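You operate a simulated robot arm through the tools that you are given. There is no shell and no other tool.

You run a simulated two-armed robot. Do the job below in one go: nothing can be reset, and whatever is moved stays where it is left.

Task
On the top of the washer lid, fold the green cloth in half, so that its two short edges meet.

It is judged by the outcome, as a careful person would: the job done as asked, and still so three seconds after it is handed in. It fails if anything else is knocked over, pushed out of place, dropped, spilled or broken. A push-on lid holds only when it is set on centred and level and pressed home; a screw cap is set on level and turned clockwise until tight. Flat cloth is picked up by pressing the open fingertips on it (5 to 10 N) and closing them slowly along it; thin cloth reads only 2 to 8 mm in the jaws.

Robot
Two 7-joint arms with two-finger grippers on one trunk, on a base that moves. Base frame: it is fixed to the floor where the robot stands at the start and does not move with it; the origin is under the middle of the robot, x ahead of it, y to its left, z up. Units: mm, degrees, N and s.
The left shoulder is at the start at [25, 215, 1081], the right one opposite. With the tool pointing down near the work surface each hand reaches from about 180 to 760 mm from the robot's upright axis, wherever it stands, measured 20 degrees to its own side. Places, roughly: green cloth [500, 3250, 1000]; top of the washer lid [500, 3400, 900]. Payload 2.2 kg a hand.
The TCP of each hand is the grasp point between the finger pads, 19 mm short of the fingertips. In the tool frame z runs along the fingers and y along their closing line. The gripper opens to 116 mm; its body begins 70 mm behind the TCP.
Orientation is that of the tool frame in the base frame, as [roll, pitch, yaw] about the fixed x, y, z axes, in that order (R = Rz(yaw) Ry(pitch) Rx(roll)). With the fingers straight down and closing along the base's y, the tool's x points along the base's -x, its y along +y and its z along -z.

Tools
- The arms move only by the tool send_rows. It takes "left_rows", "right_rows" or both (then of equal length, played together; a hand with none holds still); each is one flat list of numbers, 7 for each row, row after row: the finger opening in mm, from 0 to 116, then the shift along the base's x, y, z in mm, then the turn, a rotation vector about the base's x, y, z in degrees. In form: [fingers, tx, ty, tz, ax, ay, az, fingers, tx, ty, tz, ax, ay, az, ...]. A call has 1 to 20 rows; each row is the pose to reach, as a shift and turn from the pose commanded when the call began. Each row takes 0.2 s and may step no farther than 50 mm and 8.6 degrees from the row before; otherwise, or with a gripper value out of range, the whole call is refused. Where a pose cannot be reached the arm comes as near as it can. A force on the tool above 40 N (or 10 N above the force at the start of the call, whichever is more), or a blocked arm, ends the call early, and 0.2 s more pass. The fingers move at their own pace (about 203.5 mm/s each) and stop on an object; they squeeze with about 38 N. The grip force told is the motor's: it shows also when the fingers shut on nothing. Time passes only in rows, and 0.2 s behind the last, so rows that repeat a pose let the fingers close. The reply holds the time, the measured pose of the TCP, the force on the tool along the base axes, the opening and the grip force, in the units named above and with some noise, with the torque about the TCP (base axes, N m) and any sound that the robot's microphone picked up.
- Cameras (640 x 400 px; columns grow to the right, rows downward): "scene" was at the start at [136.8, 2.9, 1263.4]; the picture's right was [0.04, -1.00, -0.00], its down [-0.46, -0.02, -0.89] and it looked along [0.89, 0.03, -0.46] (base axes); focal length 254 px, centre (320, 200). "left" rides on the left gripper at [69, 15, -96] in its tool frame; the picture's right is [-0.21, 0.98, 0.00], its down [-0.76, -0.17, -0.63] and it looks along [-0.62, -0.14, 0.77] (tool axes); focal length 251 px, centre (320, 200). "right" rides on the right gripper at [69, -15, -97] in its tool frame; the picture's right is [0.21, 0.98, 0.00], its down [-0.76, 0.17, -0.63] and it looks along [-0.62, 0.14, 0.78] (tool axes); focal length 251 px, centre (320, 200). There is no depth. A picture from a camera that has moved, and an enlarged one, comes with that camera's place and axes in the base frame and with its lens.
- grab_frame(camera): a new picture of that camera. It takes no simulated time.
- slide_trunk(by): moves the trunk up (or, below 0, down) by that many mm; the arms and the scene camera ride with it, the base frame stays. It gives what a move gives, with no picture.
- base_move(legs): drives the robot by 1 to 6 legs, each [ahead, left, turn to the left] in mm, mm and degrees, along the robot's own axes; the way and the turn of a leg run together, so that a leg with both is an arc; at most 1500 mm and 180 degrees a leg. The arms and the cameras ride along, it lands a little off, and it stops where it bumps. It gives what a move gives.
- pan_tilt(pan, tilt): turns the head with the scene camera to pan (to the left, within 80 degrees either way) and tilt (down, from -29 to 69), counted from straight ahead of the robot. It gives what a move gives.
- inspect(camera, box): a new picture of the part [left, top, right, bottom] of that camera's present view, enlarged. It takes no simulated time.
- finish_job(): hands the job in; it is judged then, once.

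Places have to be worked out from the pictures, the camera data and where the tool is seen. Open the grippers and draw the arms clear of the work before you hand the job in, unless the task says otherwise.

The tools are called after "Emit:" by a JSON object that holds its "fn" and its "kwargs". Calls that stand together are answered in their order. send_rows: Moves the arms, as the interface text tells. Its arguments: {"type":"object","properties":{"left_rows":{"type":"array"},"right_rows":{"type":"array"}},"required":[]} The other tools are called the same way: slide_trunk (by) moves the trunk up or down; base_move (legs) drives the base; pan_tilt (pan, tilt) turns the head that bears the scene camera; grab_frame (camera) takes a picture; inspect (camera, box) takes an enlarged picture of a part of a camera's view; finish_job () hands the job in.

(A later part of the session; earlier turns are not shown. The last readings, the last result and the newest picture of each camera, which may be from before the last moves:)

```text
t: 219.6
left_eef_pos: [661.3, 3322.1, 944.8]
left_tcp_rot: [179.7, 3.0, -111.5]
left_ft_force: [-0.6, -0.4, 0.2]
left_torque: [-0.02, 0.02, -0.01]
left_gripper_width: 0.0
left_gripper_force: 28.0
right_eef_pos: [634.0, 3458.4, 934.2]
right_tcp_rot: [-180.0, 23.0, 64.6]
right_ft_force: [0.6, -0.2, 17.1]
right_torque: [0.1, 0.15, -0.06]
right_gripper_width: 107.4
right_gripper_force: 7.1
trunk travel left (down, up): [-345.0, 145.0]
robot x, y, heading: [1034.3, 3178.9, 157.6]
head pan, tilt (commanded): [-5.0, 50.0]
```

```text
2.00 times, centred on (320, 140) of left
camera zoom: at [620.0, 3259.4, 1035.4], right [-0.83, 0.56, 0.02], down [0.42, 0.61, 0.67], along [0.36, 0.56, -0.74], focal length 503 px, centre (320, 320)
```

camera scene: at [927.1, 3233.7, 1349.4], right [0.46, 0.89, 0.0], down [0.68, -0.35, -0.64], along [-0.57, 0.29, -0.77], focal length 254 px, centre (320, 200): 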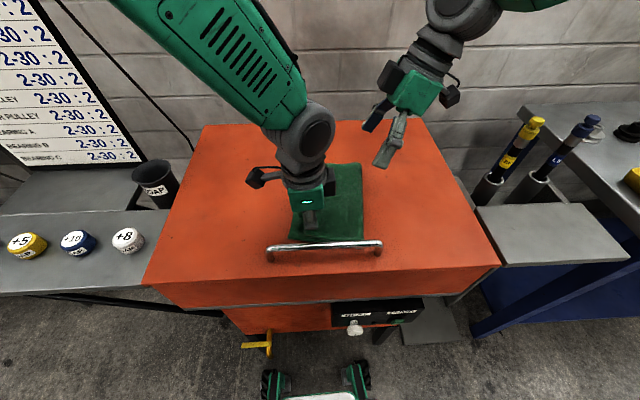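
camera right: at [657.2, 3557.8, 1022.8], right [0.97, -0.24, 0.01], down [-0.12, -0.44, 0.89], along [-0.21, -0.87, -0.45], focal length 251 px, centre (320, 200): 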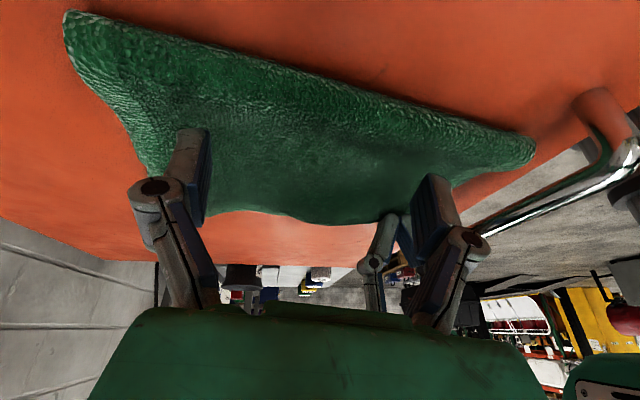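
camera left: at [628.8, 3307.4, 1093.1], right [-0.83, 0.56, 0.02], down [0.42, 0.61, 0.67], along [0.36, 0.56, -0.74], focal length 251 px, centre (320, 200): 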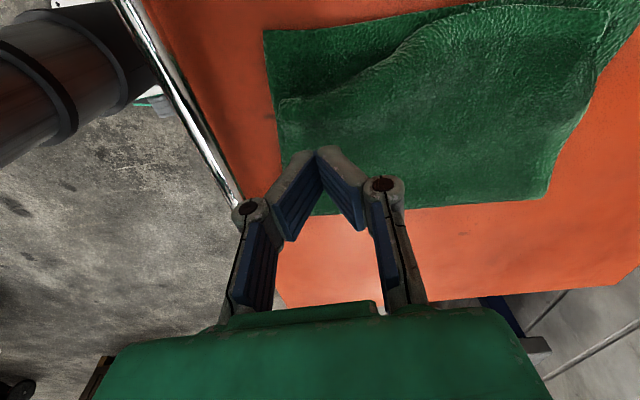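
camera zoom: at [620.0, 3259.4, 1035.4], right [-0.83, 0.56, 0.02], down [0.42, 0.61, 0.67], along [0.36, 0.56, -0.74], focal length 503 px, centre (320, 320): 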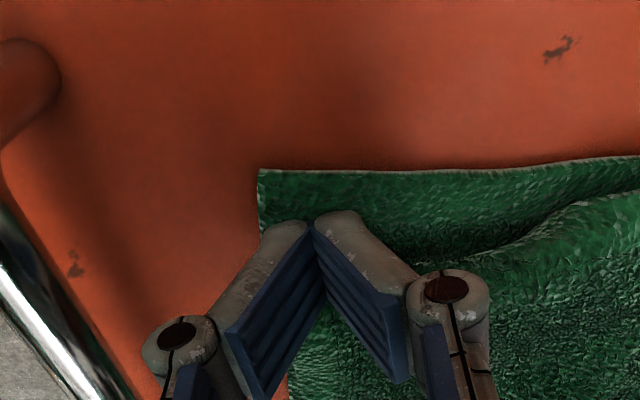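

The finger slid past the edge. I lift the left hand and check the current state.

Emit:
{"fn": "send_rows", "kwargs": {"left_rows": [0, 0, 0, 20, 0, 0, 0, 0, 0, -5, 50, 0, 0, 0, 0, -5, -10, 80, 0, 0, 0, 0, -10, -15, 100, 0, 0, 0]}}

Emit:
{"fn": "inspect", "kwargs": {"camera": "left", "box": [200, 20, 520, 240]}}

Emit:
{"fn": "inspect", "kwargs": {"camera": "scene", "box": [260, 140, 380, 250]}}

```text
t: 220.6
left_eef_pos: [650.0, 3306.3, 1044.5]
left_tcp_rot: [179.6, 3.0, -111.6]
left_ft_force: [0.2, -0.1, 0.0]
left_torque: [0.0, -0.04, -0.02]
left_gripper_width: 0.1
left_gripper_force: 28.5
right_eef_pos: [633.2, 3456.5, 935.6]
right_tcp_rot: [-179.8, 23.0, 64.5]
right_ft_force: [-0.9, -0.4, 8.0]
right_torque: [0.11, -0.12, 0.0]
right_gripper_width: 100.9
right_gripper_force: 0.0
trunk travel left (down, up): [-345.0, 145.0]
robot x, y, heading: [1036.1, 3178.0, 157.8]
head pan, tilt (commanded): [-5.0, 50.0]
```

```text
1.82 times, centred on (360, 130) of left
camera zoom: at [609.2, 3243.8, 1136.3], right [-0.83, 0.56, 0.02], down [0.42, 0.61, 0.67], along [0.36, 0.56, -0.74], focal length 457 px, centre (247, 327)
```

zoom: 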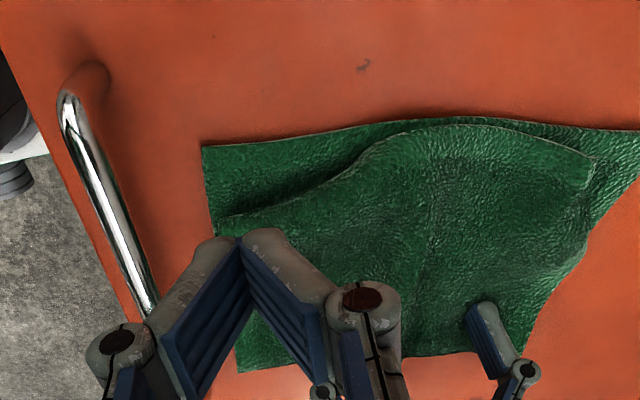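

```text
3.64 times, centred on (320, 195) of scene
camera zoom: at [929.6, 3231.6, 1349.9], right [0.46, 0.89, 0.0], down [0.68, -0.35, -0.64], along [-0.57, 0.29, -0.77], focal length 923 px, centre (320, 218)
```

zoom: 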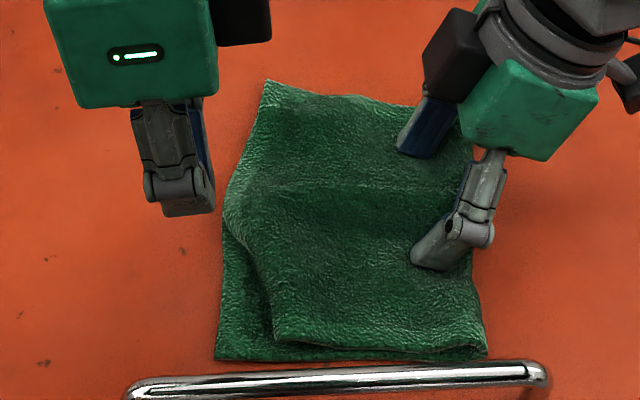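

State: the top front corner lags ~32 mm. I'll repeat more firmly: pins on the fold side pressed to ~25 N, left fingertips starting ~28 mm inside the corner with ~12 N, dragging 34 mm so the bunched cloth is pushed out toward the corner.

Emit:
{"fn": "send_rows", "kwargs": {"left_rows": [0, 10, 20, -10, 0, 0, 0, 0, 20, 40, -30, 0, 0, 0, 0, 29, 56, -60, 0, 0, 0, 0, 29, 56, -85, 0, 0, 0, 0, 29, 56, -93, 0, 0, 0, 0, 29, 56, -97, 0, 0, 0], "right_rows": [100, 0, 0, -1, 0, 0, 0, 100, 0, 0, -2, 0, 0, 0, 100, 0, 0, -3, 0, 0, 0, 100, 0, 0, -4, 0, 0, 0, 100, 0, 0, -4, 0, 0, 0, 100, 0, 0, -4, 0, 0, 0]}}

```text
t: 222.0
left_eef_pos: [675.8, 3363.6, 951.4]
left_tcp_rot: [179.7, 4.1, -110.8]
left_ft_force: [0.0, 0.5, 0.6]
left_torque: [0.0, 0.01, -0.02]
left_gripper_width: 0.0
left_gripper_force: 28.2
right_eef_pos: [633.7, 3458.3, 929.4]
right_tcp_rot: [-180.0, 23.0, 64.6]
right_ft_force: [0.5, 0.6, 10.8]
right_torque: [0.06, 0.04, -0.02]
right_gripper_width: 114.2
right_gripper_force: 6.3
trunk travel left (down, up): [-345.0, 145.0]
robot x, y, heading: [1031.0, 3179.6, 157.7]
head pan, tilt (commanded): [-5.0, 50.0]
```

The right fingers spread under load; I open them to their stop (116) so they can push firmly, and bring the left down to about 10 N.

Emit:
{"fn": "send_rows", "kwargs": {"right_rows": [116, 0, 0, 0, 0, 0, 0, 116, 0, 0, -1, 0, 0, 0, 116, 0, 0, -2, 0, 0, 0, 116, 0, 0, -2, 0, 0, 0], "left_rows": [0, 0, 0, -2, 0, 0, 0, 0, 0, 0, -4, 0, 0, 0, 0, 0, 0, -6, 0, 0, 0, 0, 0, 0, -6, 0, 0, 0]}}

```text
t: 223.0
left_eef_pos: [673.8, 3362.3, 945.4]
left_tcp_rot: [179.7, 3.9, -110.6]
left_ft_force: [-0.3, 0.3, 0.7]
left_torque: [-0.02, 0.03, 0.0]
left_gripper_width: 0.0
left_gripper_force: 28.4
right_eef_pos: [634.1, 3456.5, 929.4]
right_tcp_rot: [-179.8, 23.2, 64.8]
right_ft_force: [-1.7, 0.0, 26.2]
right_torque: [0.16, -0.1, 0.09]
right_gripper_width: 120.0
right_gripper_force: 1.8
trunk travel left (down, up): [-345.0, 145.0]
robot x, y, heading: [1038.0, 3177.8, 157.8]
head pan, tilt (commanded): [-5.0, 50.0]
```

Pins at 26 N. Left down 3 mm more, then drag in a slow stroke.

Emit:
{"fn": "send_rows", "kwargs": {"left_rows": [0, 0, 0, -1.5, 0, 0, 0, 0, 0, 0, -3, 0, 0, 0, 0, 0, 0, -3, 0, 0, 0]}}

Emit:
{"fn": "inspect", "kwargs": {"camera": "left", "box": [180, 20, 460, 240]}}

```text
t: 223.8
left_eef_pos: [673.6, 3362.8, 944.5]
left_tcp_rot: [179.7, 4.0, -110.6]
left_ft_force: [0.6, 0.6, 5.1]
left_torque: [-0.02, -0.01, 0.02]
left_gripper_width: 0.1
left_gripper_force: 28.9
right_eef_pos: [635.0, 3458.3, 927.3]
right_tcp_rot: [179.9, 23.0, 64.6]
right_ft_force: [0.6, -0.1, 20.8]
right_torque: [0.09, -0.08, 0.03]
right_gripper_width: 116.7
right_gripper_force: 9.4
trunk travel left (down, up): [-345.0, 145.0]
robot x, y, heading: [1037.1, 3182.2, 157.6]
head pan, tilt (commanded): [-5.0, 50.0]
```

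```text
1.82 times, centred on (320, 130) of left
camera zoom: at [633.8, 3297.7, 1034.1], right [-0.84, 0.54, 0.02], down [0.41, 0.61, 0.68], along [0.36, 0.58, -0.73], focal length 457 px, centre (320, 327)
```

zoom: 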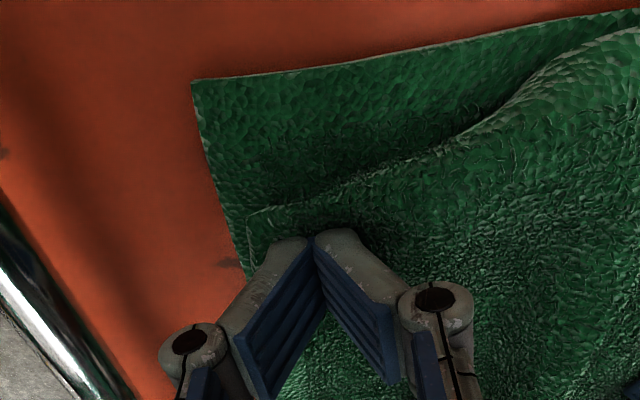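

5 N now. I press a little more and drag 34 mm toward the hem.

Emit:
{"fn": "send_rows", "kwargs": {"left_rows": [0, 0, 0, -1.5, 0, 0, 0, 0, -2, -3.5, -2, 0, 0, 0, 0, -4, -7, -2, 0, 0, 0, 0, -6, -10.5, -2, 0, 0, 0, 0, -8, -14, -2, 0, 0, 0, 0, -10, -18, -2, 0, 0, 0, 0, -12, -22, -2, 0, 0, 0, 0, -14, -26, -2, 0, 0, 0, 0, -16, -30, -2, 0, 0, 0, 0, -16, -30, -2, 0, 0, 0]}}

Emit:
{"fn": "inspect", "kwargs": {"camera": "left", "box": [180, 20, 460, 240]}}

```text
t: 224.8
left_eef_pos: [672.4, 3355.3, 941.1]
left_tcp_rot: [179.1, 3.9, -111.1]
left_ft_force: [2.0, 5.9, 18.0]
left_torque: [0.03, -0.01, 0.01]
left_gripper_width: 0.1
left_gripper_force: 28.8
right_eef_pos: [634.8, 3455.9, 930.9]
right_tcp_rot: [-179.7, 23.3, 64.7]
right_ft_force: [5.4, -2.2, 25.8]
right_torque: [0.13, -0.27, -0.08]
right_gripper_width: 57.0
right_gripper_force: 20.2
trunk travel left (down, up): [-345.0, 145.0]
robot x, y, heading: [1033.5, 3181.4, 157.6]
head pan, tilt (commanded): [-5.0, 50.0]
stopped in row 5 (left hand): the force on the tool passed its limit at 43 N (the readings are from after the stop); the commanded pose is now the measured one
```

```text
1.82 times, centred on (320, 130) of left
camera zoom: at [632.0, 3291.4, 1032.2], right [-0.83, 0.55, 0.03], down [0.42, 0.6, 0.68], along [0.36, 0.58, -0.73], focal length 457 px, centre (320, 327)
```

zoom: 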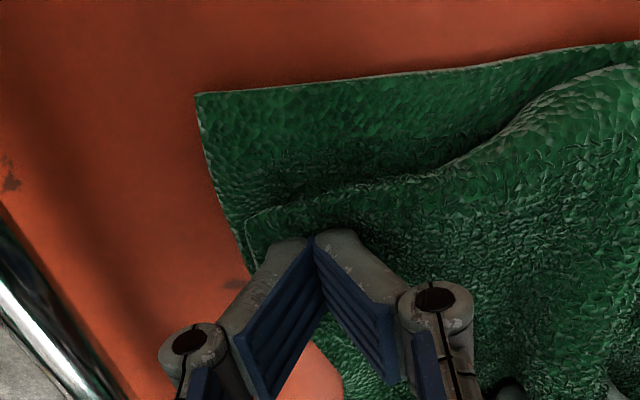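

Forces got too high and the right fingers were pushed together. I lift both hands off carefully and inspect.

Emit:
{"fn": "send_rows", "kwargs": {"left_rows": [0, 0, 0, 5, 0, 0, 0, 0, 0, 0, 20, 0, 0, 0, 0, 0, -5, 50, 0, 0, 0, 0, -5, -10, 85, 0, 0, 0, 0, -10, -15, 110, 0, 0, 0], "right_rows": [60, 0, 0, 5, 0, 0, 0, 60, 0, 0, 15, 0, 0, 0, 60, 3, 8, 40, 0, 0, 0, 60, 8, 20, 80, 0, 0, 0, 60, 15, 35, 120, 0, 0, 0]}}

Emit:
{"fn": "inspect", "kwargs": {"camera": "left", "box": [200, 20, 520, 240]}}

Emit:
{"fn": "inspect", "kwargs": {"camera": "scene", "box": [260, 140, 390, 255]}}

```text
t: 226.0
left_eef_pos: [665.6, 3340.0, 1049.4]
left_tcp_rot: [179.2, 3.7, -111.3]
left_ft_force: [0.3, 0.4, -0.4]
left_torque: [0.0, 0.01, 0.03]
left_gripper_width: 0.0
left_gripper_force: 28.3
right_eef_pos: [650.9, 3491.3, 1051.7]
right_tcp_rot: [-179.8, 23.0, 64.8]
right_ft_force: [1.1, -1.0, 0.2]
right_torque: [0.03, 0.03, 0.0]
right_gripper_width: 59.7
right_gripper_force: 0.0
trunk travel left (down, up): [-345.0, 145.0]
robot x, y, heading: [1035.3, 3176.8, 157.6]
head pan, tilt (commanded): [-5.0, 50.0]
```

```text
1.82 times, centred on (360, 130) of left
camera zoom: at [623.8, 3276.2, 1140.7], right [-0.83, 0.55, 0.03], down [0.42, 0.6, 0.68], along [0.36, 0.58, -0.74], focal length 457 px, centre (247, 327)
```

zoom: 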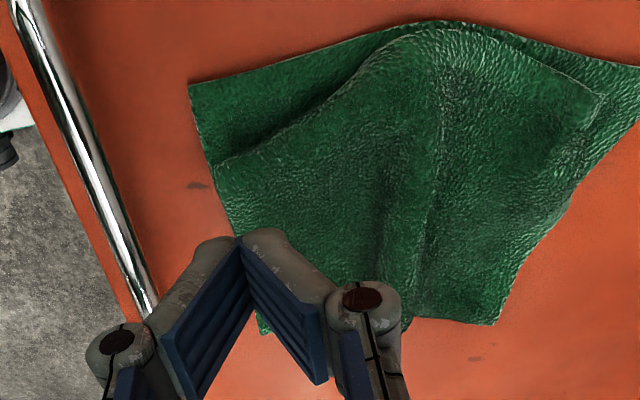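

```text
3.48 times, centred on (325, 198) of scene
camera zoom: at [930.3, 3233.7, 1349.7], right [0.46, 0.89, 0.0], down [0.68, -0.35, -0.64], along [-0.57, 0.29, -0.77], focal length 883 px, centre (303, 209)
```

zoom: 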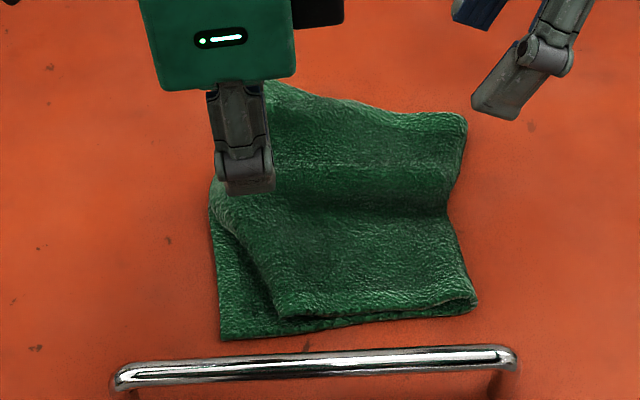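

The pins' closing gathered the fold side into a ridge. I undo it the same way: place the right fingers at the same spot (57 mm open), press moderately and open them so the cloth spreads again.

Emit:
{"fn": "send_rows", "kwargs": {"right_rows": [57, -8, -18, -35, 0, 0, 0, 57, -15, -35, -70, 0, 0, 0, 57, -15, -35, -95, 0, 0, 0, 57, -15, -35, -105, 0, 0, 0, 57, -15, -35, -108, 0, 0, 0, 57, -15, -35, -108, 0, 0, 0], "left_rows": [0, -5, -15, 0, 0, 0, 0, 0, -10, -30, 0, 0, 0, 0, 0, -15, -45, 0, 0, 0, 0, 0, -20, -60, 0, 0, 0, 0, 0, -20, -60, 0, 0, 0, 0, 0, -20, -60, 0, 0, 0, 0]}}

Emit:
{"fn": "inspect", "kwargs": {"camera": "scene", "box": [260, 140, 390, 255]}}

Emit:
{"fn": "grab_frame", "kwargs": {"camera": "right"}}

```text
t: 227.4
left_eef_pos: [642.7, 3280.3, 1048.0]
left_tcp_rot: [179.3, 3.7, -111.3]
left_ft_force: [0.5, 0.3, 0.3]
left_torque: [0.0, 0.04, 0.04]
left_gripper_width: 0.0
left_gripper_force: 29.5
right_eef_pos: [632.9, 3458.0, 941.5]
right_tcp_rot: [-179.7, 23.1, 64.7]
right_ft_force: [0.4, 0.0, 13.2]
right_torque: [0.01, -0.04, -0.01]
right_gripper_width: 55.8
right_gripper_force: 0.0
trunk travel left (down, up): [-345.0, 145.0]
robot x, y, heading: [1035.7, 3179.4, 157.6]
head pan, tilt (commanded): [-5.0, 50.0]
```

```text
3.48 times, centred on (325, 198) of scene
camera zoom: at [929.1, 3232.5, 1349.8], right [0.46, 0.89, 0.0], down [0.68, -0.35, -0.64], along [-0.57, 0.29, -0.77], focal length 883 px, centre (303, 209)
```

zoom: 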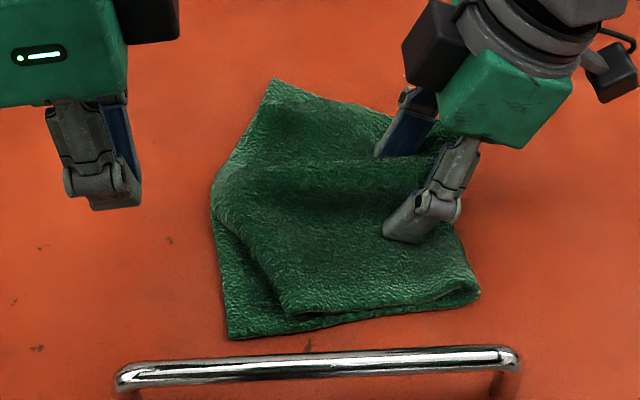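

```text
taken
camera right: at [663.0, 3554.0, 1004.1], right [0.97, -0.24, -0.09], down [-0.04, -0.48, 0.88], along [-0.25, -0.84, -0.47], focal length 251 px, centre (320, 200)
```

right: 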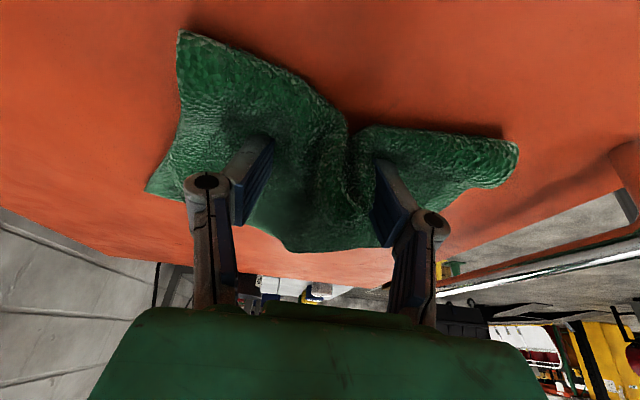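

The ridge is exactly between the fingers. Now I open slowly to 114 mm under ~13 N to spread it.

Emit:
{"fn": "send_rows", "kwargs": {"right_rows": [61, 0, 0, 0, 0, 0, 0, 65, 0, 0, 0, 0, 0, 0, 70, 0, 0, 0, 0, 0, 0, 75, 0, 0, 0, 0, 0, 0, 80, 0, 0, 0, 0, 0, 0, 85, 0, 0, 0, 0, 0, 0, 90, 0, 0, 0, 0, 0, 0, 95, 0, 0, 0, 0, 0, 0, 100, 0, 0, 0, 0, 0, 0, 105, 0, 0, 0, 0, 0, 0, 110, 0, 0, 0, 0, 0, 0, 114, 0, 0, 0, 0, 0, 0, 114, 0, 0, 3, 0, 0, 0]}}

Emit:
{"fn": "grab_frame", "kwargs": {"camera": "right"}}

Emit:
{"fn": "inspect", "kwargs": {"camera": "scene", "box": [260, 140, 390, 255]}}

```text
t: 230.2
left_eef_pos: [640.2, 3279.0, 1049.6]
left_tcp_rot: [179.3, 3.7, -111.3]
left_ft_force: [-0.9, 0.5, 0.6]
left_torque: [0.05, -0.01, 0.01]
left_gripper_width: 0.2
left_gripper_force: 28.2
right_eef_pos: [633.7, 3456.9, 943.8]
right_tcp_rot: [-179.9, 22.9, 64.5]
right_ft_force: [-0.4, -0.4, 0.0]
right_torque: [-0.01, 0.04, 0.0]
right_gripper_width: 113.9
right_gripper_force: 0.0
trunk travel left (down, up): [-345.0, 145.0]
robot x, y, heading: [1034.4, 3183.0, 157.6]
head pan, tilt (commanded): [-5.0, 50.0]
```

```text
taken
camera right: at [663.1, 3554.6, 1005.9], right [0.97, -0.24, -0.09], down [-0.04, -0.48, 0.88], along [-0.25, -0.84, -0.47], focal length 251 px, centre (320, 200)
```

right: 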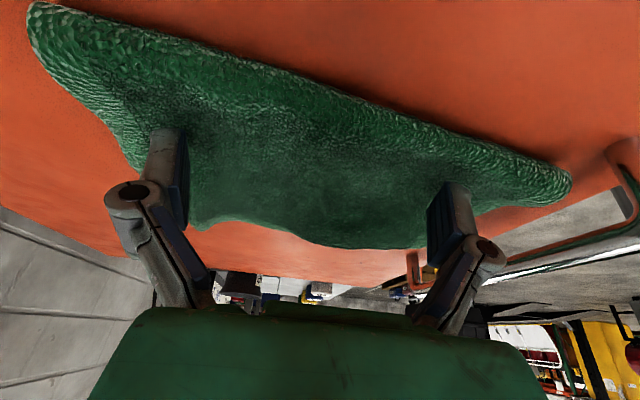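

```text
3.48 times, centred on (325, 198) of scene
camera zoom: at [927.9, 3233.5, 1349.5], right [0.46, 0.89, 0.0], down [0.68, -0.35, -0.64], along [-0.57, 0.29, -0.77], focal length 883 px, centre (303, 209)
```

zoom: 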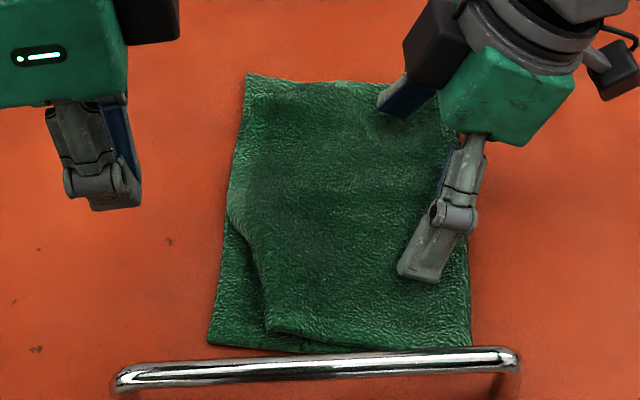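

That restored a clean, flat fold with the back edges meeting. Now let me look closely at the front corner of the top layer: maybe its tip is tucked under.

Emit:
{"fn": "send_rows", "kwargs": {"right_rows": [114, 0, 0, 15, 0, 0, 0, 100, 0, 0, 45, 0, 0, 0, 80, 5, 12, 80, 0, 0, 0, 60, 15, 35, 115, 0, 0, 0, 44, 25, 60, 140, 0, 0, 0], "left_rows": [0, 5, 10, 0, 0, 0, 0, 0, 10, 20, 0, 0, 0, 0, 0, 15, 28, 0, 0, 0, 0, 0, 15, 28, 0, 0, 0, 0, 0, 15, 28, 0, 0, 0, 0]}}

Emit:
{"fn": "inspect", "kwargs": {"camera": "left", "box": [200, 20, 400, 160]}}

Emit:
{"fn": "inspect", "kwargs": {"camera": "scene", "box": [290, 150, 390, 245]}}

```text
t: 231.4
left_eef_pos: [657.3, 3308.9, 1050.0]
left_tcp_rot: [179.3, 3.6, -111.2]
left_ft_force: [-0.5, 0.2, 0.2]
left_torque: [-0.01, 0.01, -0.01]
left_gripper_width: 0.1
left_gripper_force: 28.6
right_eef_pos: [662.1, 3516.1, 1086.1]
right_tcp_rot: [-179.9, 23.1, 64.7]
right_ft_force: [0.9, 0.0, 0.3]
right_torque: [0.02, 0.01, 0.03]
right_gripper_width: 44.1
right_gripper_force: 0.0
trunk travel left (down, up): [-345.0, 145.0]
robot x, y, heading: [1032.1, 3179.1, 157.7]
head pan, tilt (commanded): [-5.0, 50.0]
```

```text
2.86 times, centred on (300, 90) of left
camera zoom: at [617.4, 3245.3, 1140.6], right [-0.83, 0.55, 0.03], down [0.42, 0.6, 0.68], along [0.36, 0.57, -0.74], focal length 718 px, centre (377, 514)
```

zoom: 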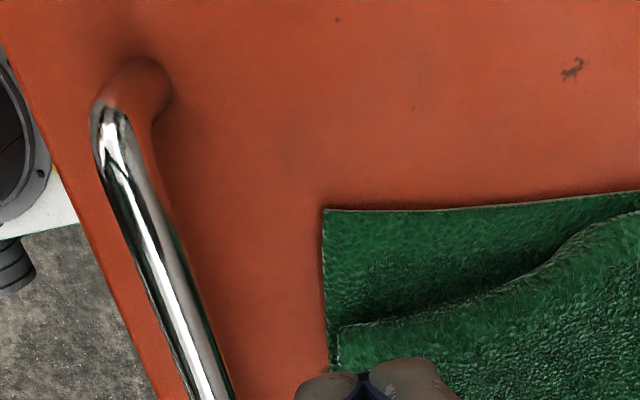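

```text
4.21 times, centred on (340, 198) of scene
camera zoom: at [930.1, 3235.6, 1349.6], right [0.46, 0.89, 0.0], down [0.68, -0.35, -0.64], along [-0.57, 0.29, -0.77], focal length 1069 px, centre (236, 210)
```

zoom: 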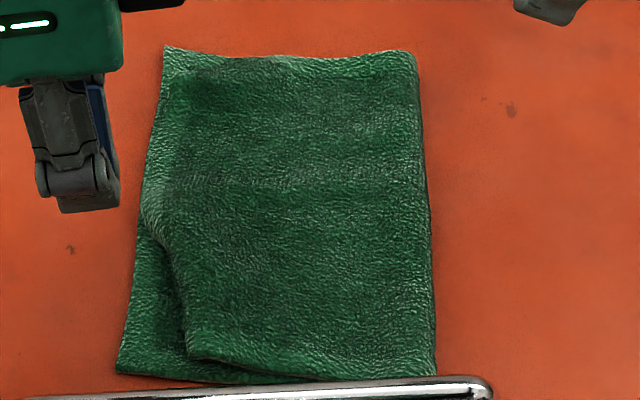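

The fold is clean except the front top corner (32 mm short). The spreading trick works, so I'll use it along the front edge: right hand straightened and turned to close left–right, fingers near the front strip, press and open so the top corner is pushed out. First remove the right hand's tilt and move the left hand away.

Emit:
{"fn": "send_rows", "kwargs": {"right_rows": [44, 0, 0, 0, 7, -3.3, 0, 44, 0, 0, 0, 14, -6.6, 0, 44, 0, 0, 0, 20.9, -9.9, 0, 44, 0, 0, 0, 20.9, -9.9, 0, 44, 0, 0, 0, 20.9, -9.9, 0, 44, 0, 0, 0, 20.9, -9.9, 0], "left_rows": [0, -10, -15, 15, 0, 0, 0, 0, -25, -40, 30, 0, 0, 0, 0, -45, -70, 45, 0, 0, 0, 0, -65, -100, 55, 0, 0, 0, 0, -85, -130, 60, 0, 0, 0, 0, -100, -160, 60, 0, 0, 0]}}

Emit:
{"fn": "send_rows", "kwargs": {"right_rows": [48, 0, 0, 0, 0, 0, -8.4, 52, 0, 0, 0, 0, 0, -16.8, 56, 0, 0, 0, 0, 0, -25.2, 56, 0, 0, 0, 0, 0, -33.6, 56, 0, 0, 0, 0, 0, -42, 56, 0, 0, 0, 0, 0, -50.4, 56, 5, -15, 0, 0, 0, -58.8, 56, 10, -35, 0, 0, 0, -67.2, 56, 15, -60, -5, 0, 0, -75.6, 56, 22, -85, -15, 0, 0, -84, 56, 30, -108, -30, 0, 0, -92.4, 56, 30, -115, -60, 0, 0, -92.7, 56, 30, -115, -90, 0, 0, -92.7]}}

Emit:
{"fn": "grab_frame", "kwargs": {"camera": "right"}}

Emit:
{"fn": "grab_frame", "kwargs": {"camera": "scene"}}

```text
t: 232.8
left_eef_pos: [555.0, 3146.2, 1108.8]
left_tcp_rot: [179.3, 3.8, -111.2]
left_ft_force: [0.0, 0.4, -0.1]
left_torque: [0.0, -0.01, -0.01]
left_gripper_width: 0.0
left_gripper_force: 28.2
right_eef_pos: [658.9, 3515.0, 1084.4]
right_tcp_rot: [-180.0, -0.2, 64.6]
right_ft_force: [-0.5, -0.1, -0.3]
right_torque: [0.05, -0.04, 0.01]
right_gripper_width: 44.0
right_gripper_force: 0.1
trunk travel left (down, up): [-345.0, 145.0]
robot x, y, heading: [1037.3, 3180.4, 157.6]
head pan, tilt (commanded): [-5.0, 50.0]
```

```text
t: 235.6
left_eef_pos: [554.2, 3147.1, 1110.1]
left_tcp_rot: [179.3, 3.8, -111.2]
left_ft_force: [0.4, -1.6, -0.6]
left_torque: [-0.02, -0.01, -0.04]
left_gripper_width: 0.2
left_gripper_force: 28.7
right_eef_pos: [681.7, 3402.1, 1005.1]
right_tcp_rot: [178.6, 0.6, -28.7]
right_ft_force: [-0.3, 0.3, -0.2]
right_torque: [0.01, 0.01, 0.03]
right_gripper_width: 55.9
right_gripper_force: 0.0
trunk travel left (down, up): [-345.0, 145.0]
robot x, y, heading: [1036.0, 3178.0, 157.6]
head pan, tilt (commanded): [-5.0, 50.0]
```

```text
taken
camera right: at [751.1, 3382.9, 1101.7], right [-0.28, -0.96, 0.02], down [-0.73, 0.23, 0.65], along [-0.62, 0.17, -0.76], focal length 251 px, centre (320, 200)
```

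right: 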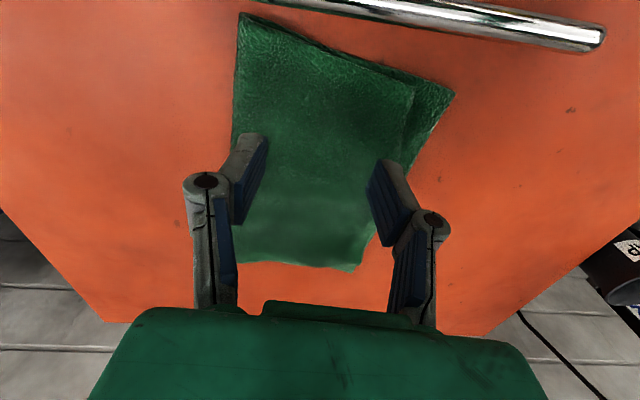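

```text
taken
camera scene: at [926.9, 3231.0, 1349.5], right [0.46, 0.89, 0.0], down [0.68, -0.35, -0.64], along [-0.57, 0.3, -0.77], focal length 254 px, centre (320, 200)
```

scene: 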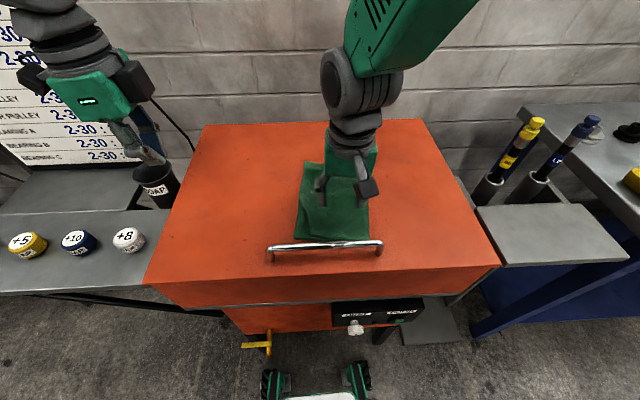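

Right hand is in position above the front strip. I shift it forward-left, set 84 mm opening (outer finger near the lagging corner, inner near the fold), and descend.

Emit:
{"fn": "send_rows", "kwargs": {"right_rows": [65, 6, -2, -10, 0, 0, 0, 75, 12, -4, -22, 0, 0, 0, 84, 19.3, -6.6, -36, 0, 0, 0, 84, 19.3, -6.6, -48, 0, 0, 0, 84, 19.3, -6.6, -52, 0, 0, 0, 84, 19.3, -6.6, -52, 0, 0, 0]}}

Emit:
{"fn": "inspect", "kwargs": {"camera": "right", "box": [160, 20, 520, 245]}}

```text
t: 237.2
left_eef_pos: [558.4, 3145.7, 1110.3]
left_tcp_rot: [179.1, 3.8, -111.2]
left_ft_force: [-0.3, -0.1, 0.8]
left_torque: [-0.02, 0.03, 0.01]
left_gripper_width: 0.0
left_gripper_force: 28.6
right_eef_pos: [694.7, 3399.5, 967.8]
right_tcp_rot: [175.8, 0.9, -31.0]
right_ft_force: [0.4, -0.9, 0.1]
right_torque: [0.01, -0.02, 0.0]
right_gripper_width: 83.5
right_gripper_force: 0.2
trunk travel left (down, up): [-345.0, 145.0]
robot x, y, heading: [1036.3, 3181.2, 157.7]
head pan, tilt (commanded): [-5.0, 50.0]
stopped in row 6 (right hand): the arm was blocked; the commanded pose is now the measured one
```

```text
1.78 times, centred on (340, 132) of right
camera zoom: at [765.4, 3381.1, 1062.3], right [-0.31, -0.95, 0.07], down [-0.7, 0.28, 0.65], along [-0.64, 0.16, -0.75], focal length 447 px, centre (284, 320)
```

zoom: 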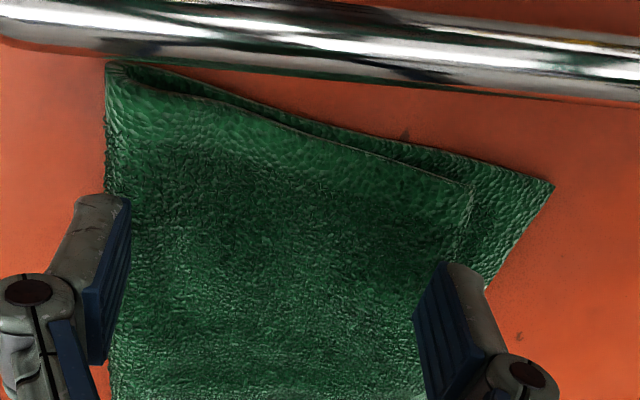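

The right arm is folded too close to my body here. I raise the hands, back the base up by 80 mm for more room, and re-approach.

Emit:
{"fn": "send_rows", "kwargs": {"right_rows": [84, 0, 0, 20, 0, 0, 0, 84, 0, 0, 50, 0, 0, 0, 84, -5, 2, 80, 0, 0, 0]}}

Emit:
{"fn": "base_move", "kwargs": {"legs": [[-80, 0, 0]]}}

Emit:
{"fn": "grab_frame", "kwargs": {"camera": "scene"}}

Emit:
{"fn": "grab_frame", "kwargs": {"camera": "right"}}

```text
t: 238.0
left_eef_pos: [558.2, 3145.5, 1111.0]
left_tcp_rot: [179.1, 3.8, -111.2]
left_ft_force: [-1.2, 0.0, 0.5]
left_torque: [0.0, -0.05, 0.0]
left_gripper_width: 0.1
left_gripper_force: 28.2
right_eef_pos: [688.6, 3401.5, 1047.9]
right_tcp_rot: [176.1, 0.9, -30.6]
right_ft_force: [-0.5, -0.5, 0.8]
right_torque: [0.0, 0.0, 0.0]
right_gripper_width: 84.1
right_gripper_force: 0.0
trunk travel left (down, up): [-345.0, 145.0]
robot x, y, heading: [1031.4, 3182.2, 157.6]
head pan, tilt (commanded): [-5.0, 50.0]
```

```text
t: 239.1
left_eef_pos: [632.7, 3115.1, 1110.2]
left_tcp_rot: [179.2, 3.9, -111.1]
left_ft_force: [0.1, 0.2, -0.7]
left_torque: [-0.02, 0.05, 0.01]
left_gripper_width: 0.0
left_gripper_force: 28.6
right_eef_pos: [763.2, 3371.0, 1047.7]
right_tcp_rot: [176.1, 1.1, -30.5]
right_ft_force: [0.2, 0.1, 0.9]
right_torque: [0.0, 0.02, -0.05]
right_gripper_width: 83.6
right_gripper_force: 0.0
trunk travel left (down, up): [-345.0, 145.0]
robot x, y, heading: [1112.4, 3148.8, 157.8]
head pan, tilt (commanded): [-5.0, 50.0]
```

```text
taken
camera scene: at [1000.8, 3200.6, 1349.4], right [0.46, 0.89, 0.0], down [0.68, -0.35, -0.64], along [-0.57, 0.29, -0.77], focal length 254 px, centre (320, 200)
```

scene: 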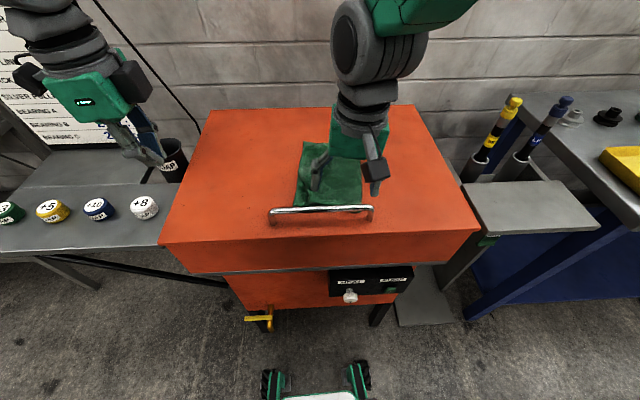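

```text
taken
camera right: at [833.7, 3351.9, 1141.7], right [-0.31, -0.95, 0.06], down [-0.7, 0.27, 0.66], along [-0.64, 0.16, -0.75], focal length 251 px, centre (320, 200)
```

right: 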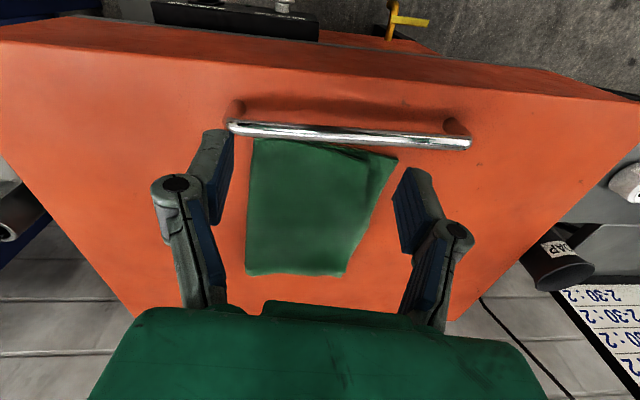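

More room now. I level the right hand again and go back over the front strip at 84 mm opening.

Emit:
{"fn": "send_rows", "kwargs": {"right_rows": [84, -15, 6, 0, 1.1, -0.7, 0.8, 84, -30, 12, 0, 2.3, -1.3, 1.6, 84, -46, 18, -10, 3.4, -2, 2.5, 84, -62, 24.5, -30, 3.4, -2, 2.5, 84, -62, 24.5, -55, 3.4, -2, 2.5, 84, -62, 24.5, -80, 3.4, -2, 2.5, 84, -62, 24.5, -90, 3.4, -2, 2.5, 84, -62, 24.5, -90, 3.4, -2, 2.5]}}

Emit:
{"fn": "inspect", "kwargs": {"camera": "right", "box": [140, 20, 500, 245]}}

```text
t: 240.9
left_eef_pos: [636.5, 3113.3, 1112.3]
left_tcp_rot: [179.0, 3.8, -111.1]
left_ft_force: [-0.1, -0.1, 0.7]
left_torque: [-0.01, -0.03, 0.0]
left_gripper_width: 0.1
left_gripper_force: 29.1
right_eef_pos: [698.8, 3400.4, 967.9]
right_tcp_rot: [177.9, 1.2, -29.7]
right_ft_force: [0.7, -0.1, -0.8]
right_torque: [-0.01, -0.01, -0.02]
right_gripper_width: 84.0
right_gripper_force: 0.1
trunk travel left (down, up): [-345.0, 145.0]
robot x, y, heading: [1109.8, 3149.8, 157.8]
head pan, tilt (commanded): [-5.0, 50.0]
```

```text
1.78 times, centred on (320, 132) of right
camera zoom: at [769.6, 3379.9, 1063.2], right [-0.3, -0.95, 0.03], down [-0.72, 0.24, 0.65], along [-0.63, 0.17, -0.76], focal length 447 px, centre (320, 320)
```

zoom: 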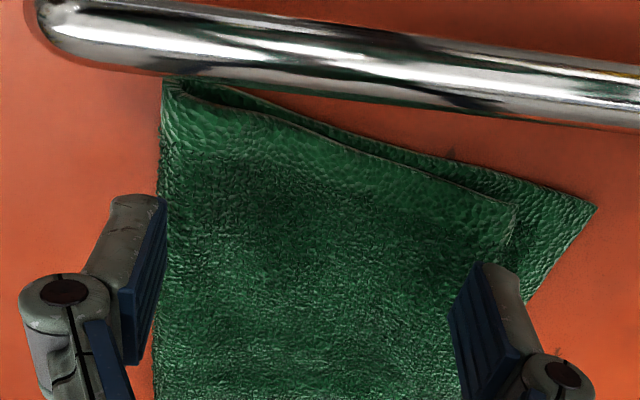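

The arm stops ~10 mm above its commanded height without any tool force. I test by commanding a further 10 mm down.

Emit:
{"fn": "send_rows", "kwargs": {"right_rows": [84, 0, 0, -5, 0, 0, 0, 84, 0, 0, -10, 0, 0, 0, 84, 0, 0, -10, 0, 0, 0]}}

Emit:
{"fn": "pan_tilt", "kwargs": {"pan": -15, "tilt": 25}}

Emit:
{"fn": "grab_frame", "kwargs": {"camera": "scene"}}

```text
t: 241.7
left_eef_pos: [636.1, 3114.6, 1111.6]
left_tcp_rot: [178.9, 3.9, -111.1]
left_ft_force: [-0.2, -0.1, 0.6]
left_torque: [-0.01, 0.0, 0.02]
left_gripper_width: 0.0
left_gripper_force: 28.0
right_eef_pos: [698.2, 3399.5, 956.7]
right_tcp_rot: [177.9, 1.0, -29.7]
right_ft_force: [-0.5, 0.0, 0.0]
right_torque: [-0.02, 0.01, 0.0]
right_gripper_width: 84.1
right_gripper_force: 0.0
trunk travel left (down, up): [-345.0, 145.0]
robot x, y, heading: [1107.5, 3151.4, 158.2]
head pan, tilt (commanded): [-5.0, 50.0]
```

```text
t: 242.6
left_eef_pos: [635.6, 3112.4, 1110.8]
left_tcp_rot: [179.0, 3.7, -111.1]
left_ft_force: [0.3, 0.1, -0.2]
left_torque: [0.0, -0.02, -0.01]
left_gripper_width: 0.1
left_gripper_force: 28.4
right_eef_pos: [701.6, 3401.3, 953.4]
right_tcp_rot: [178.2, 0.7, -29.8]
right_ft_force: [0.6, 0.1, 0.3]
right_torque: [-0.02, -0.01, -0.03]
right_gripper_width: 83.8
right_gripper_force: 0.1
trunk travel left (down, up): [-345.0, 145.0]
robot x, y, heading: [1109.5, 3150.8, 157.7]
head pan, tilt (commanded): [-15.0, 25.0]
```

```text
taken
camera scene: at [996.0, 3220.4, 1386.9], right [0.6, 0.8, 0.0], down [0.34, -0.26, -0.9], along [-0.72, 0.55, -0.43], focal length 254 px, centre (320, 200)
```

scene: 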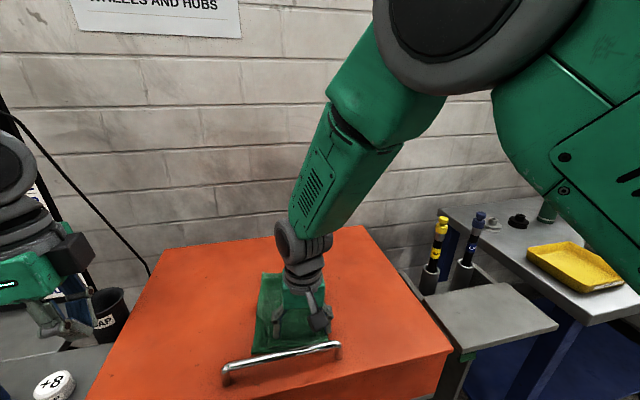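

It is moving, just with some lag. I look through the right camera, then settle the position and go down to contact.

Emit:
{"fn": "send_rows", "kwargs": {"right_rows": [84, 1, -3, -2, 0, 0, 0, 84, 1, -3, -4, 0, 0, 0, 84, 1, -3, -4, 0, 0, 0]}}

Emit:
{"fn": "inspect", "kwargs": {"camera": "right", "box": [140, 20, 500, 245]}}

```text
t: 243.4
left_eef_pos: [635.1, 3113.6, 1111.3]
left_tcp_rot: [179.0, 3.7, -111.1]
left_ft_force: [0.4, 0.1, 0.3]
left_torque: [-0.02, 0.01, 0.01]
left_gripper_width: 0.0
left_gripper_force: 28.6
right_eef_pos: [700.8, 3398.7, 951.3]
right_tcp_rot: [177.9, 0.7, -29.9]
right_ft_force: [0.7, -0.7, -0.4]
right_torque: [-0.02, 0.01, 0.0]
right_gripper_width: 83.7
right_gripper_force: 0.1
trunk travel left (down, up): [-345.0, 145.0]
robot x, y, heading: [1108.5, 3150.0, 157.9]
head pan, tilt (commanded): [-15.0, 25.0]
```

```text
1.78 times, centred on (320, 132) of right
camera zoom: at [770.4, 3379.1, 1047.2], right [-0.3, -0.95, 0.03], down [-0.72, 0.25, 0.65], along [-0.63, 0.17, -0.76], focal length 447 px, centre (320, 320)
```

zoom: 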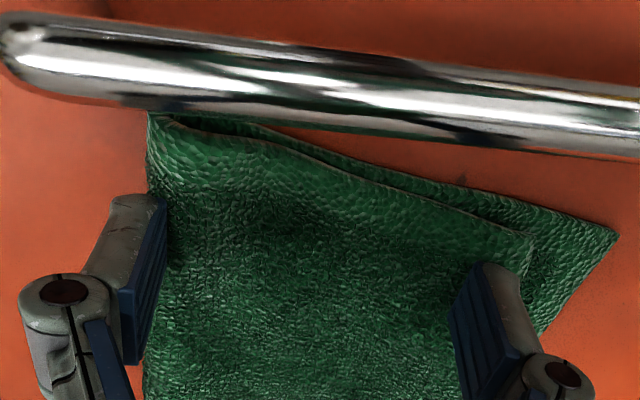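

The inner finger is beyond the fold edge. I narrow to 60 mm while shifting so the outer finger stays next to the lagging edge and the inner one sits on the cloth near the fold; then down to contact.

Emit:
{"fn": "send_rows", "kwargs": {"right_rows": [76, -2, -4, 1, 0, 0, 0, 68, -4, -7.5, 1, 0, 0, 0, 60, -5.6, -10.6, 0, 0, 0, 0, 60, -5.6, -10.6, -3, 0, 0, 0, 60, -5.6, -10.6, -5, 0, 0, 0, 60, -5.6, -10.6, -5, 0, 0, 0]}}

Emit:
{"fn": "inspect", "kwargs": {"camera": "right", "box": [140, 20, 500, 245]}}

```text
t: 244.8
left_eef_pos: [635.9, 3114.2, 1112.5]
left_tcp_rot: [179.1, 3.8, -111.1]
left_ft_force: [0.7, -0.5, 0.5]
left_torque: [0.02, -0.01, -0.01]
left_gripper_width: 0.0
left_gripper_force: 28.1
right_eef_pos: [691.9, 3392.4, 953.6]
right_tcp_rot: [176.8, 0.8, -30.9]
right_ft_force: [0.6, 0.4, 0.4]
right_torque: [-0.04, 0.03, 0.03]
right_gripper_width: 60.2
right_gripper_force: 0.1
trunk travel left (down, up): [-345.0, 145.0]
robot x, y, heading: [1107.0, 3152.7, 157.8]
head pan, tilt (commanded): [-15.0, 25.0]
```

```text
1.78 times, centred on (320, 132) of right
camera zoom: at [761.4, 3372.7, 1048.4], right [-0.32, -0.95, 0.05], down [-0.71, 0.27, 0.65], along [-0.63, 0.17, -0.76], focal length 447 px, centre (320, 320)
```

zoom: 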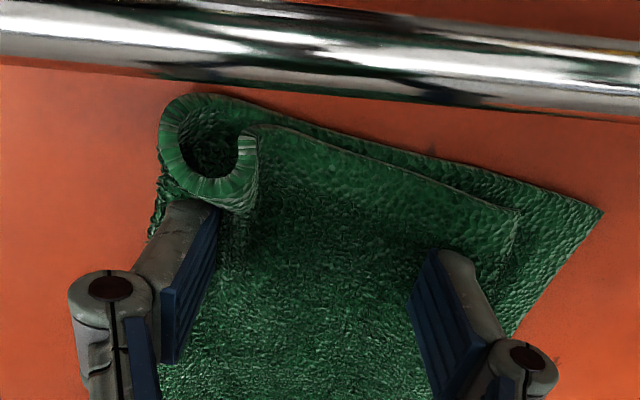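

The inner finger caught and curled the fold edge. I reverse that move immediately and lift.

Emit:
{"fn": "send_rows", "kwargs": {"right_rows": [66, 2, 3.5, 0, 0, 0, 0, 74, 4, 7, 0, 0, 0, 0, 84, 5.6, 10.6, 0, 0, 0, 0, 92, 7, 13, 0, 0, 0, 0, 92, 7, 13, 15, 0, 0, 0, 92, 7, 13, 40, 0, 0, 0, 92, 7, 13, 60, 0, 0, 0]}}

Emit:
{"fn": "grab_frame", "kwargs": {"camera": "right"}}

Emit:
{"fn": "inspect", "kwargs": {"camera": "right", "box": [180, 0, 480, 220]}}

```text
t: 246.4
left_eef_pos: [637.7, 3112.8, 1113.7]
left_tcp_rot: [178.9, 3.7, -111.1]
left_ft_force: [0.3, -0.1, -0.2]
left_torque: [0.01, 0.04, -0.02]
left_gripper_width: 0.1
left_gripper_force: 28.5
right_eef_pos: [708.2, 3397.2, 1002.7]
right_tcp_rot: [178.7, 0.8, -29.1]
right_ft_force: [0.6, 0.7, 0.1]
right_torque: [0.03, 0.08, 0.01]
right_gripper_width: 91.9
right_gripper_force: 0.1
trunk travel left (down, up): [-345.0, 145.0]
robot x, y, heading: [1108.3, 3151.0, 157.7]
head pan, tilt (commanded): [-15.0, 25.0]
```

```text
taken
camera right: at [775.8, 3376.3, 1099.3], right [-0.29, -0.96, 0.02], down [-0.73, 0.23, 0.65], along [-0.62, 0.17, -0.76], focal length 251 px, centre (320, 200)
```

right: 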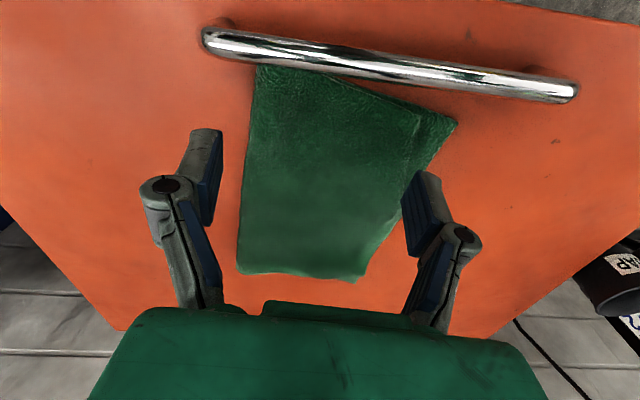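

```text
1.82 times, centred on (330, 110) of right
camera zoom: at [775.8, 3376.3, 1099.3], right [-0.29, -0.96, 0.02], down [-0.73, 0.23, 0.65], along [-0.62, 0.17, -0.76], focal length 457 px, centre (302, 364)
```

zoom: 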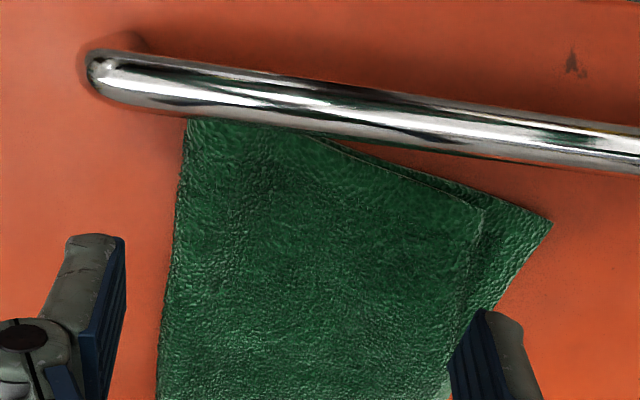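

The fold edge sprang back flat. Measured now: FL (690,3324), FR (673,3297), fold front (751,3421). I set the opening to 60 while high, centre at (703,3375), and descend so that both fingertips land on the cloth.

Emit:
{"fn": "send_rows", "kwargs": {"right_rows": [80, -2, -8, 0, 0, 0, -1, 68, -4, -16, 0, 0, 0, -2, 60, -5, -22, 0, 0, 0, -3, 60, -5, -22, -15, 0, 0, -3, 60, -5, -22, -30, 0, 0, -3, 60, -5, -22, -42, 0, 0, -3, 60, -5, -22, -46, 0, 0, -3, 60, -5, -22, -46, 0, 0, -3]}}

Emit:
{"fn": "inspect", "kwargs": {"camera": "right", "box": [140, 20, 500, 245]}}

```text
t: 248.2
left_eef_pos: [634.8, 3112.1, 1112.8]
left_tcp_rot: [179.1, 3.8, -111.1]
left_ft_force: [-0.3, 0.6, -0.9]
left_torque: [-0.03, -0.01, 0.02]
left_gripper_width: 0.0
left_gripper_force: 28.9
right_eef_pos: [689.8, 3384.6, 972.9]
right_tcp_rot: [176.2, 0.8, -34.2]
right_ft_force: [0.4, 0.4, -0.2]
right_torque: [0.02, -0.01, 0.01]
right_gripper_width: 60.0
right_gripper_force: 0.0
trunk travel left (down, up): [-345.0, 145.0]
robot x, y, heading: [1108.4, 3149.2, 157.6]
head pan, tilt (commanded): [-15.0, 25.0]
```

```text
1.78 times, centred on (320, 132) of right
camera zoom: at [760.1, 3361.8, 1066.7], right [-0.37, -0.93, 0.06], down [-0.69, 0.32, 0.65], along [-0.62, 0.2, -0.76], focal length 447 px, centre (320, 320)
```

zoom: 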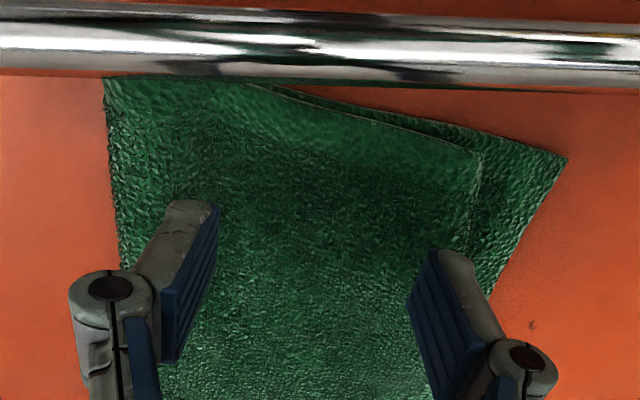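

The right arm can't quite reach this pose in this stance. I raise it and turn the base 9° left so that spot lies more in front of the right shoulder.

Emit:
{"fn": "send_rows", "kwargs": {"right_rows": [60, 0, 5, 25, 0, 0, 0, 60, 0, 10, 55, 0, 0, 0, 60, 0, 10, 80, 0, 0, 0]}}

Emit:
{"fn": "base_move", "kwargs": {"legs": [[0, 0, 9]]}}

Emit:
{"fn": "pan_tilt", "kwargs": {"pan": -10, "tilt": 48}}

Emit:
{"fn": "grab_frame", "kwargs": {"camera": "scene"}}

Emit:
{"fn": "grab_frame", "kwargs": {"camera": "right"}}

```text
t: 249.0
left_eef_pos: [636.6, 3112.1, 1111.9]
left_tcp_rot: [178.9, 3.8, -111.1]
left_ft_force: [-0.1, -0.5, -0.5]
left_torque: [0.0, 0.0, 0.02]
left_gripper_width: 0.1
left_gripper_force: 28.7
right_eef_pos: [700.6, 3381.8, 1037.4]
right_tcp_rot: [179.3, 1.0, -31.4]
right_ft_force: [-0.5, 0.5, 0.8]
right_torque: [0.02, -0.03, -0.02]
right_gripper_width: 60.0
right_gripper_force: 0.1
trunk travel left (down, up): [-345.0, 145.0]
robot x, y, heading: [1108.3, 3149.9, 158.0]
head pan, tilt (commanded): [-15.0, 25.0]
```

```text
t: 250.1
left_eef_pos: [648.6, 3042.2, 1113.8]
left_tcp_rot: [178.9, 3.5, -101.9]
left_ft_force: [0.5, 0.4, 0.0]
left_torque: [-0.02, 0.0, 0.0]
left_gripper_width: 0.0
left_gripper_force: 28.8
right_eef_pos: [670.0, 3317.3, 1036.4]
right_tcp_rot: [179.3, 1.0, -21.9]
right_ft_force: [0.0, -0.3, 0.0]
right_torque: [-0.05, 0.01, 0.0]
right_gripper_width: 59.9
right_gripper_force: 0.1
trunk travel left (down, up): [-345.0, 145.0]
robot x, y, heading: [1108.5, 3151.0, 167.2]
head pan, tilt (commanded): [-15.0, 25.0]
```

```text
t: 250.9
left_eef_pos: [652.5, 3041.9, 1114.0]
left_tcp_rot: [178.8, 3.6, -102.0]
left_ft_force: [0.0, 0.5, 1.7]
left_torque: [-0.02, 0.03, -0.02]
left_gripper_width: 0.3
left_gripper_force: 28.7
right_eef_pos: [672.9, 3316.6, 1038.1]
right_tcp_rot: [179.3, 1.2, -21.9]
right_ft_force: [0.8, 0.0, -0.1]
right_torque: [0.0, 0.02, 0.02]
right_gripper_width: 60.1
right_gripper_force: 0.0
trunk travel left (down, up): [-345.0, 145.0]
robot x, y, heading: [1107.9, 3149.4, 167.0]
head pan, tilt (commanded): [-10.0, 48.0]
```

```text
taken
camera scene: at [996.0, 3189.6, 1352.4], right [0.39, 0.92, 0.0], down [0.69, -0.29, -0.67], along [-0.61, 0.26, -0.74], focal length 254 px, centre (320, 200)
```

scene: 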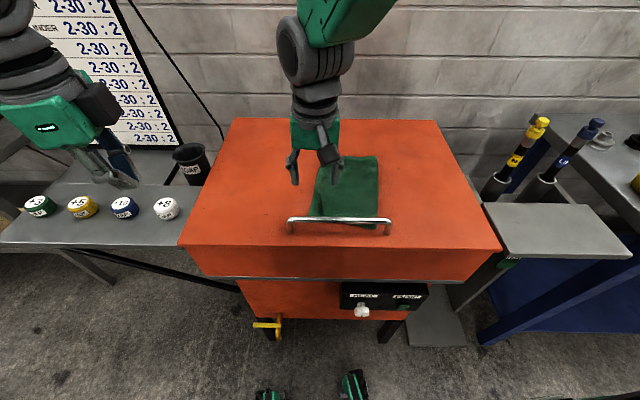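

```text
taken
camera right: at [744.4, 3304.3, 1133.3], right [-0.16, -0.99, 0.01], down [-0.75, 0.13, 0.65], along [-0.64, 0.1, -0.76], focal length 251 px, centre (320, 200)
```

right: 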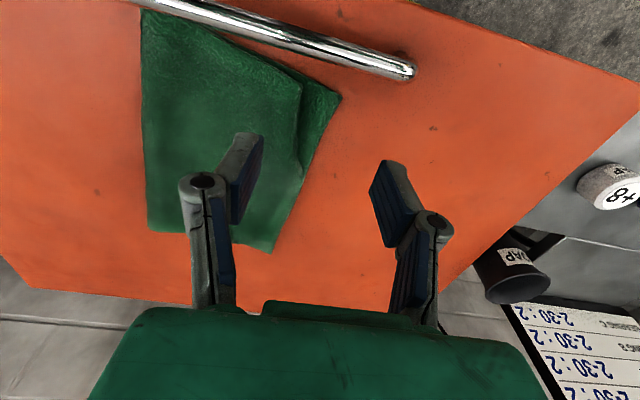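

Good. Corner positions confirmed again. I move the right hand to (703,3375) with the proper yaw and descend.

Emit:
{"fn": "send_rows", "kwargs": {"right_rows": [60, 8, 15, 0, 0, 0, -3, 60, 16, 30, 0, 0, 0, -6, 60, 24, 45, -5, 0, 0, -8.5, 60, 30, 58.4, -20, 0, 0, -10.4, 60, 30, 58.4, -40, 0, 0, -10.4, 60, 30, 58.4, -60, 0, 0, -10.4, 60, 30, 58.4, -75, 0, 0, -10.4, 60, 30, 58.4, -82, 0, 0, -10.4, 60, 30, 58.4, -82, 0, 0, -10.4]}}

Emit:
{"fn": "inspect", "kwargs": {"camera": "right", "box": [140, 20, 500, 245]}}

```text
t: 252.9
left_eef_pos: [650.4, 3041.0, 1114.4]
left_tcp_rot: [178.8, 3.6, -101.9]
left_ft_force: [-0.3, 0.4, -0.3]
left_torque: [0.01, -0.02, 0.04]
left_gripper_width: 0.0
left_gripper_force: 28.6
right_eef_pos: [701.8, 3373.2, 957.0]
right_tcp_rot: [179.3, 1.3, -32.3]
right_ft_force: [-0.3, 0.1, -0.3]
right_torque: [0.0, 0.02, 0.0]
right_gripper_width: 60.0
right_gripper_force: 0.1
trunk travel left (down, up): [-345.0, 145.0]
robot x, y, heading: [1111.8, 3147.7, 167.0]
head pan, tilt (commanded): [-10.0, 48.0]
```

```text
1.78 times, centred on (320, 132) of right
camera zoom: at [770.1, 3347.8, 1051.8], right [-0.34, -0.94, 0.01], down [-0.71, 0.26, 0.65], along [-0.61, 0.22, -0.76], focal length 447 px, centre (320, 320)
```

zoom: 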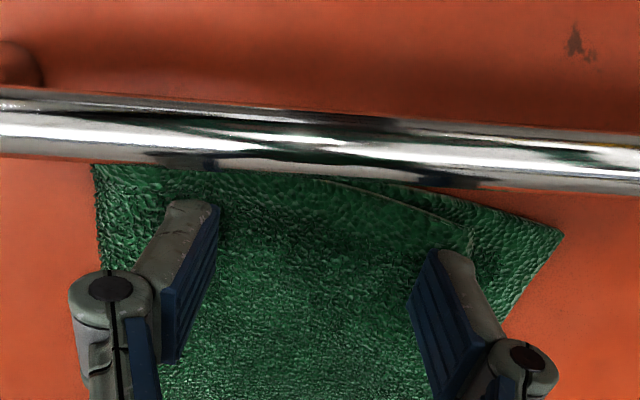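

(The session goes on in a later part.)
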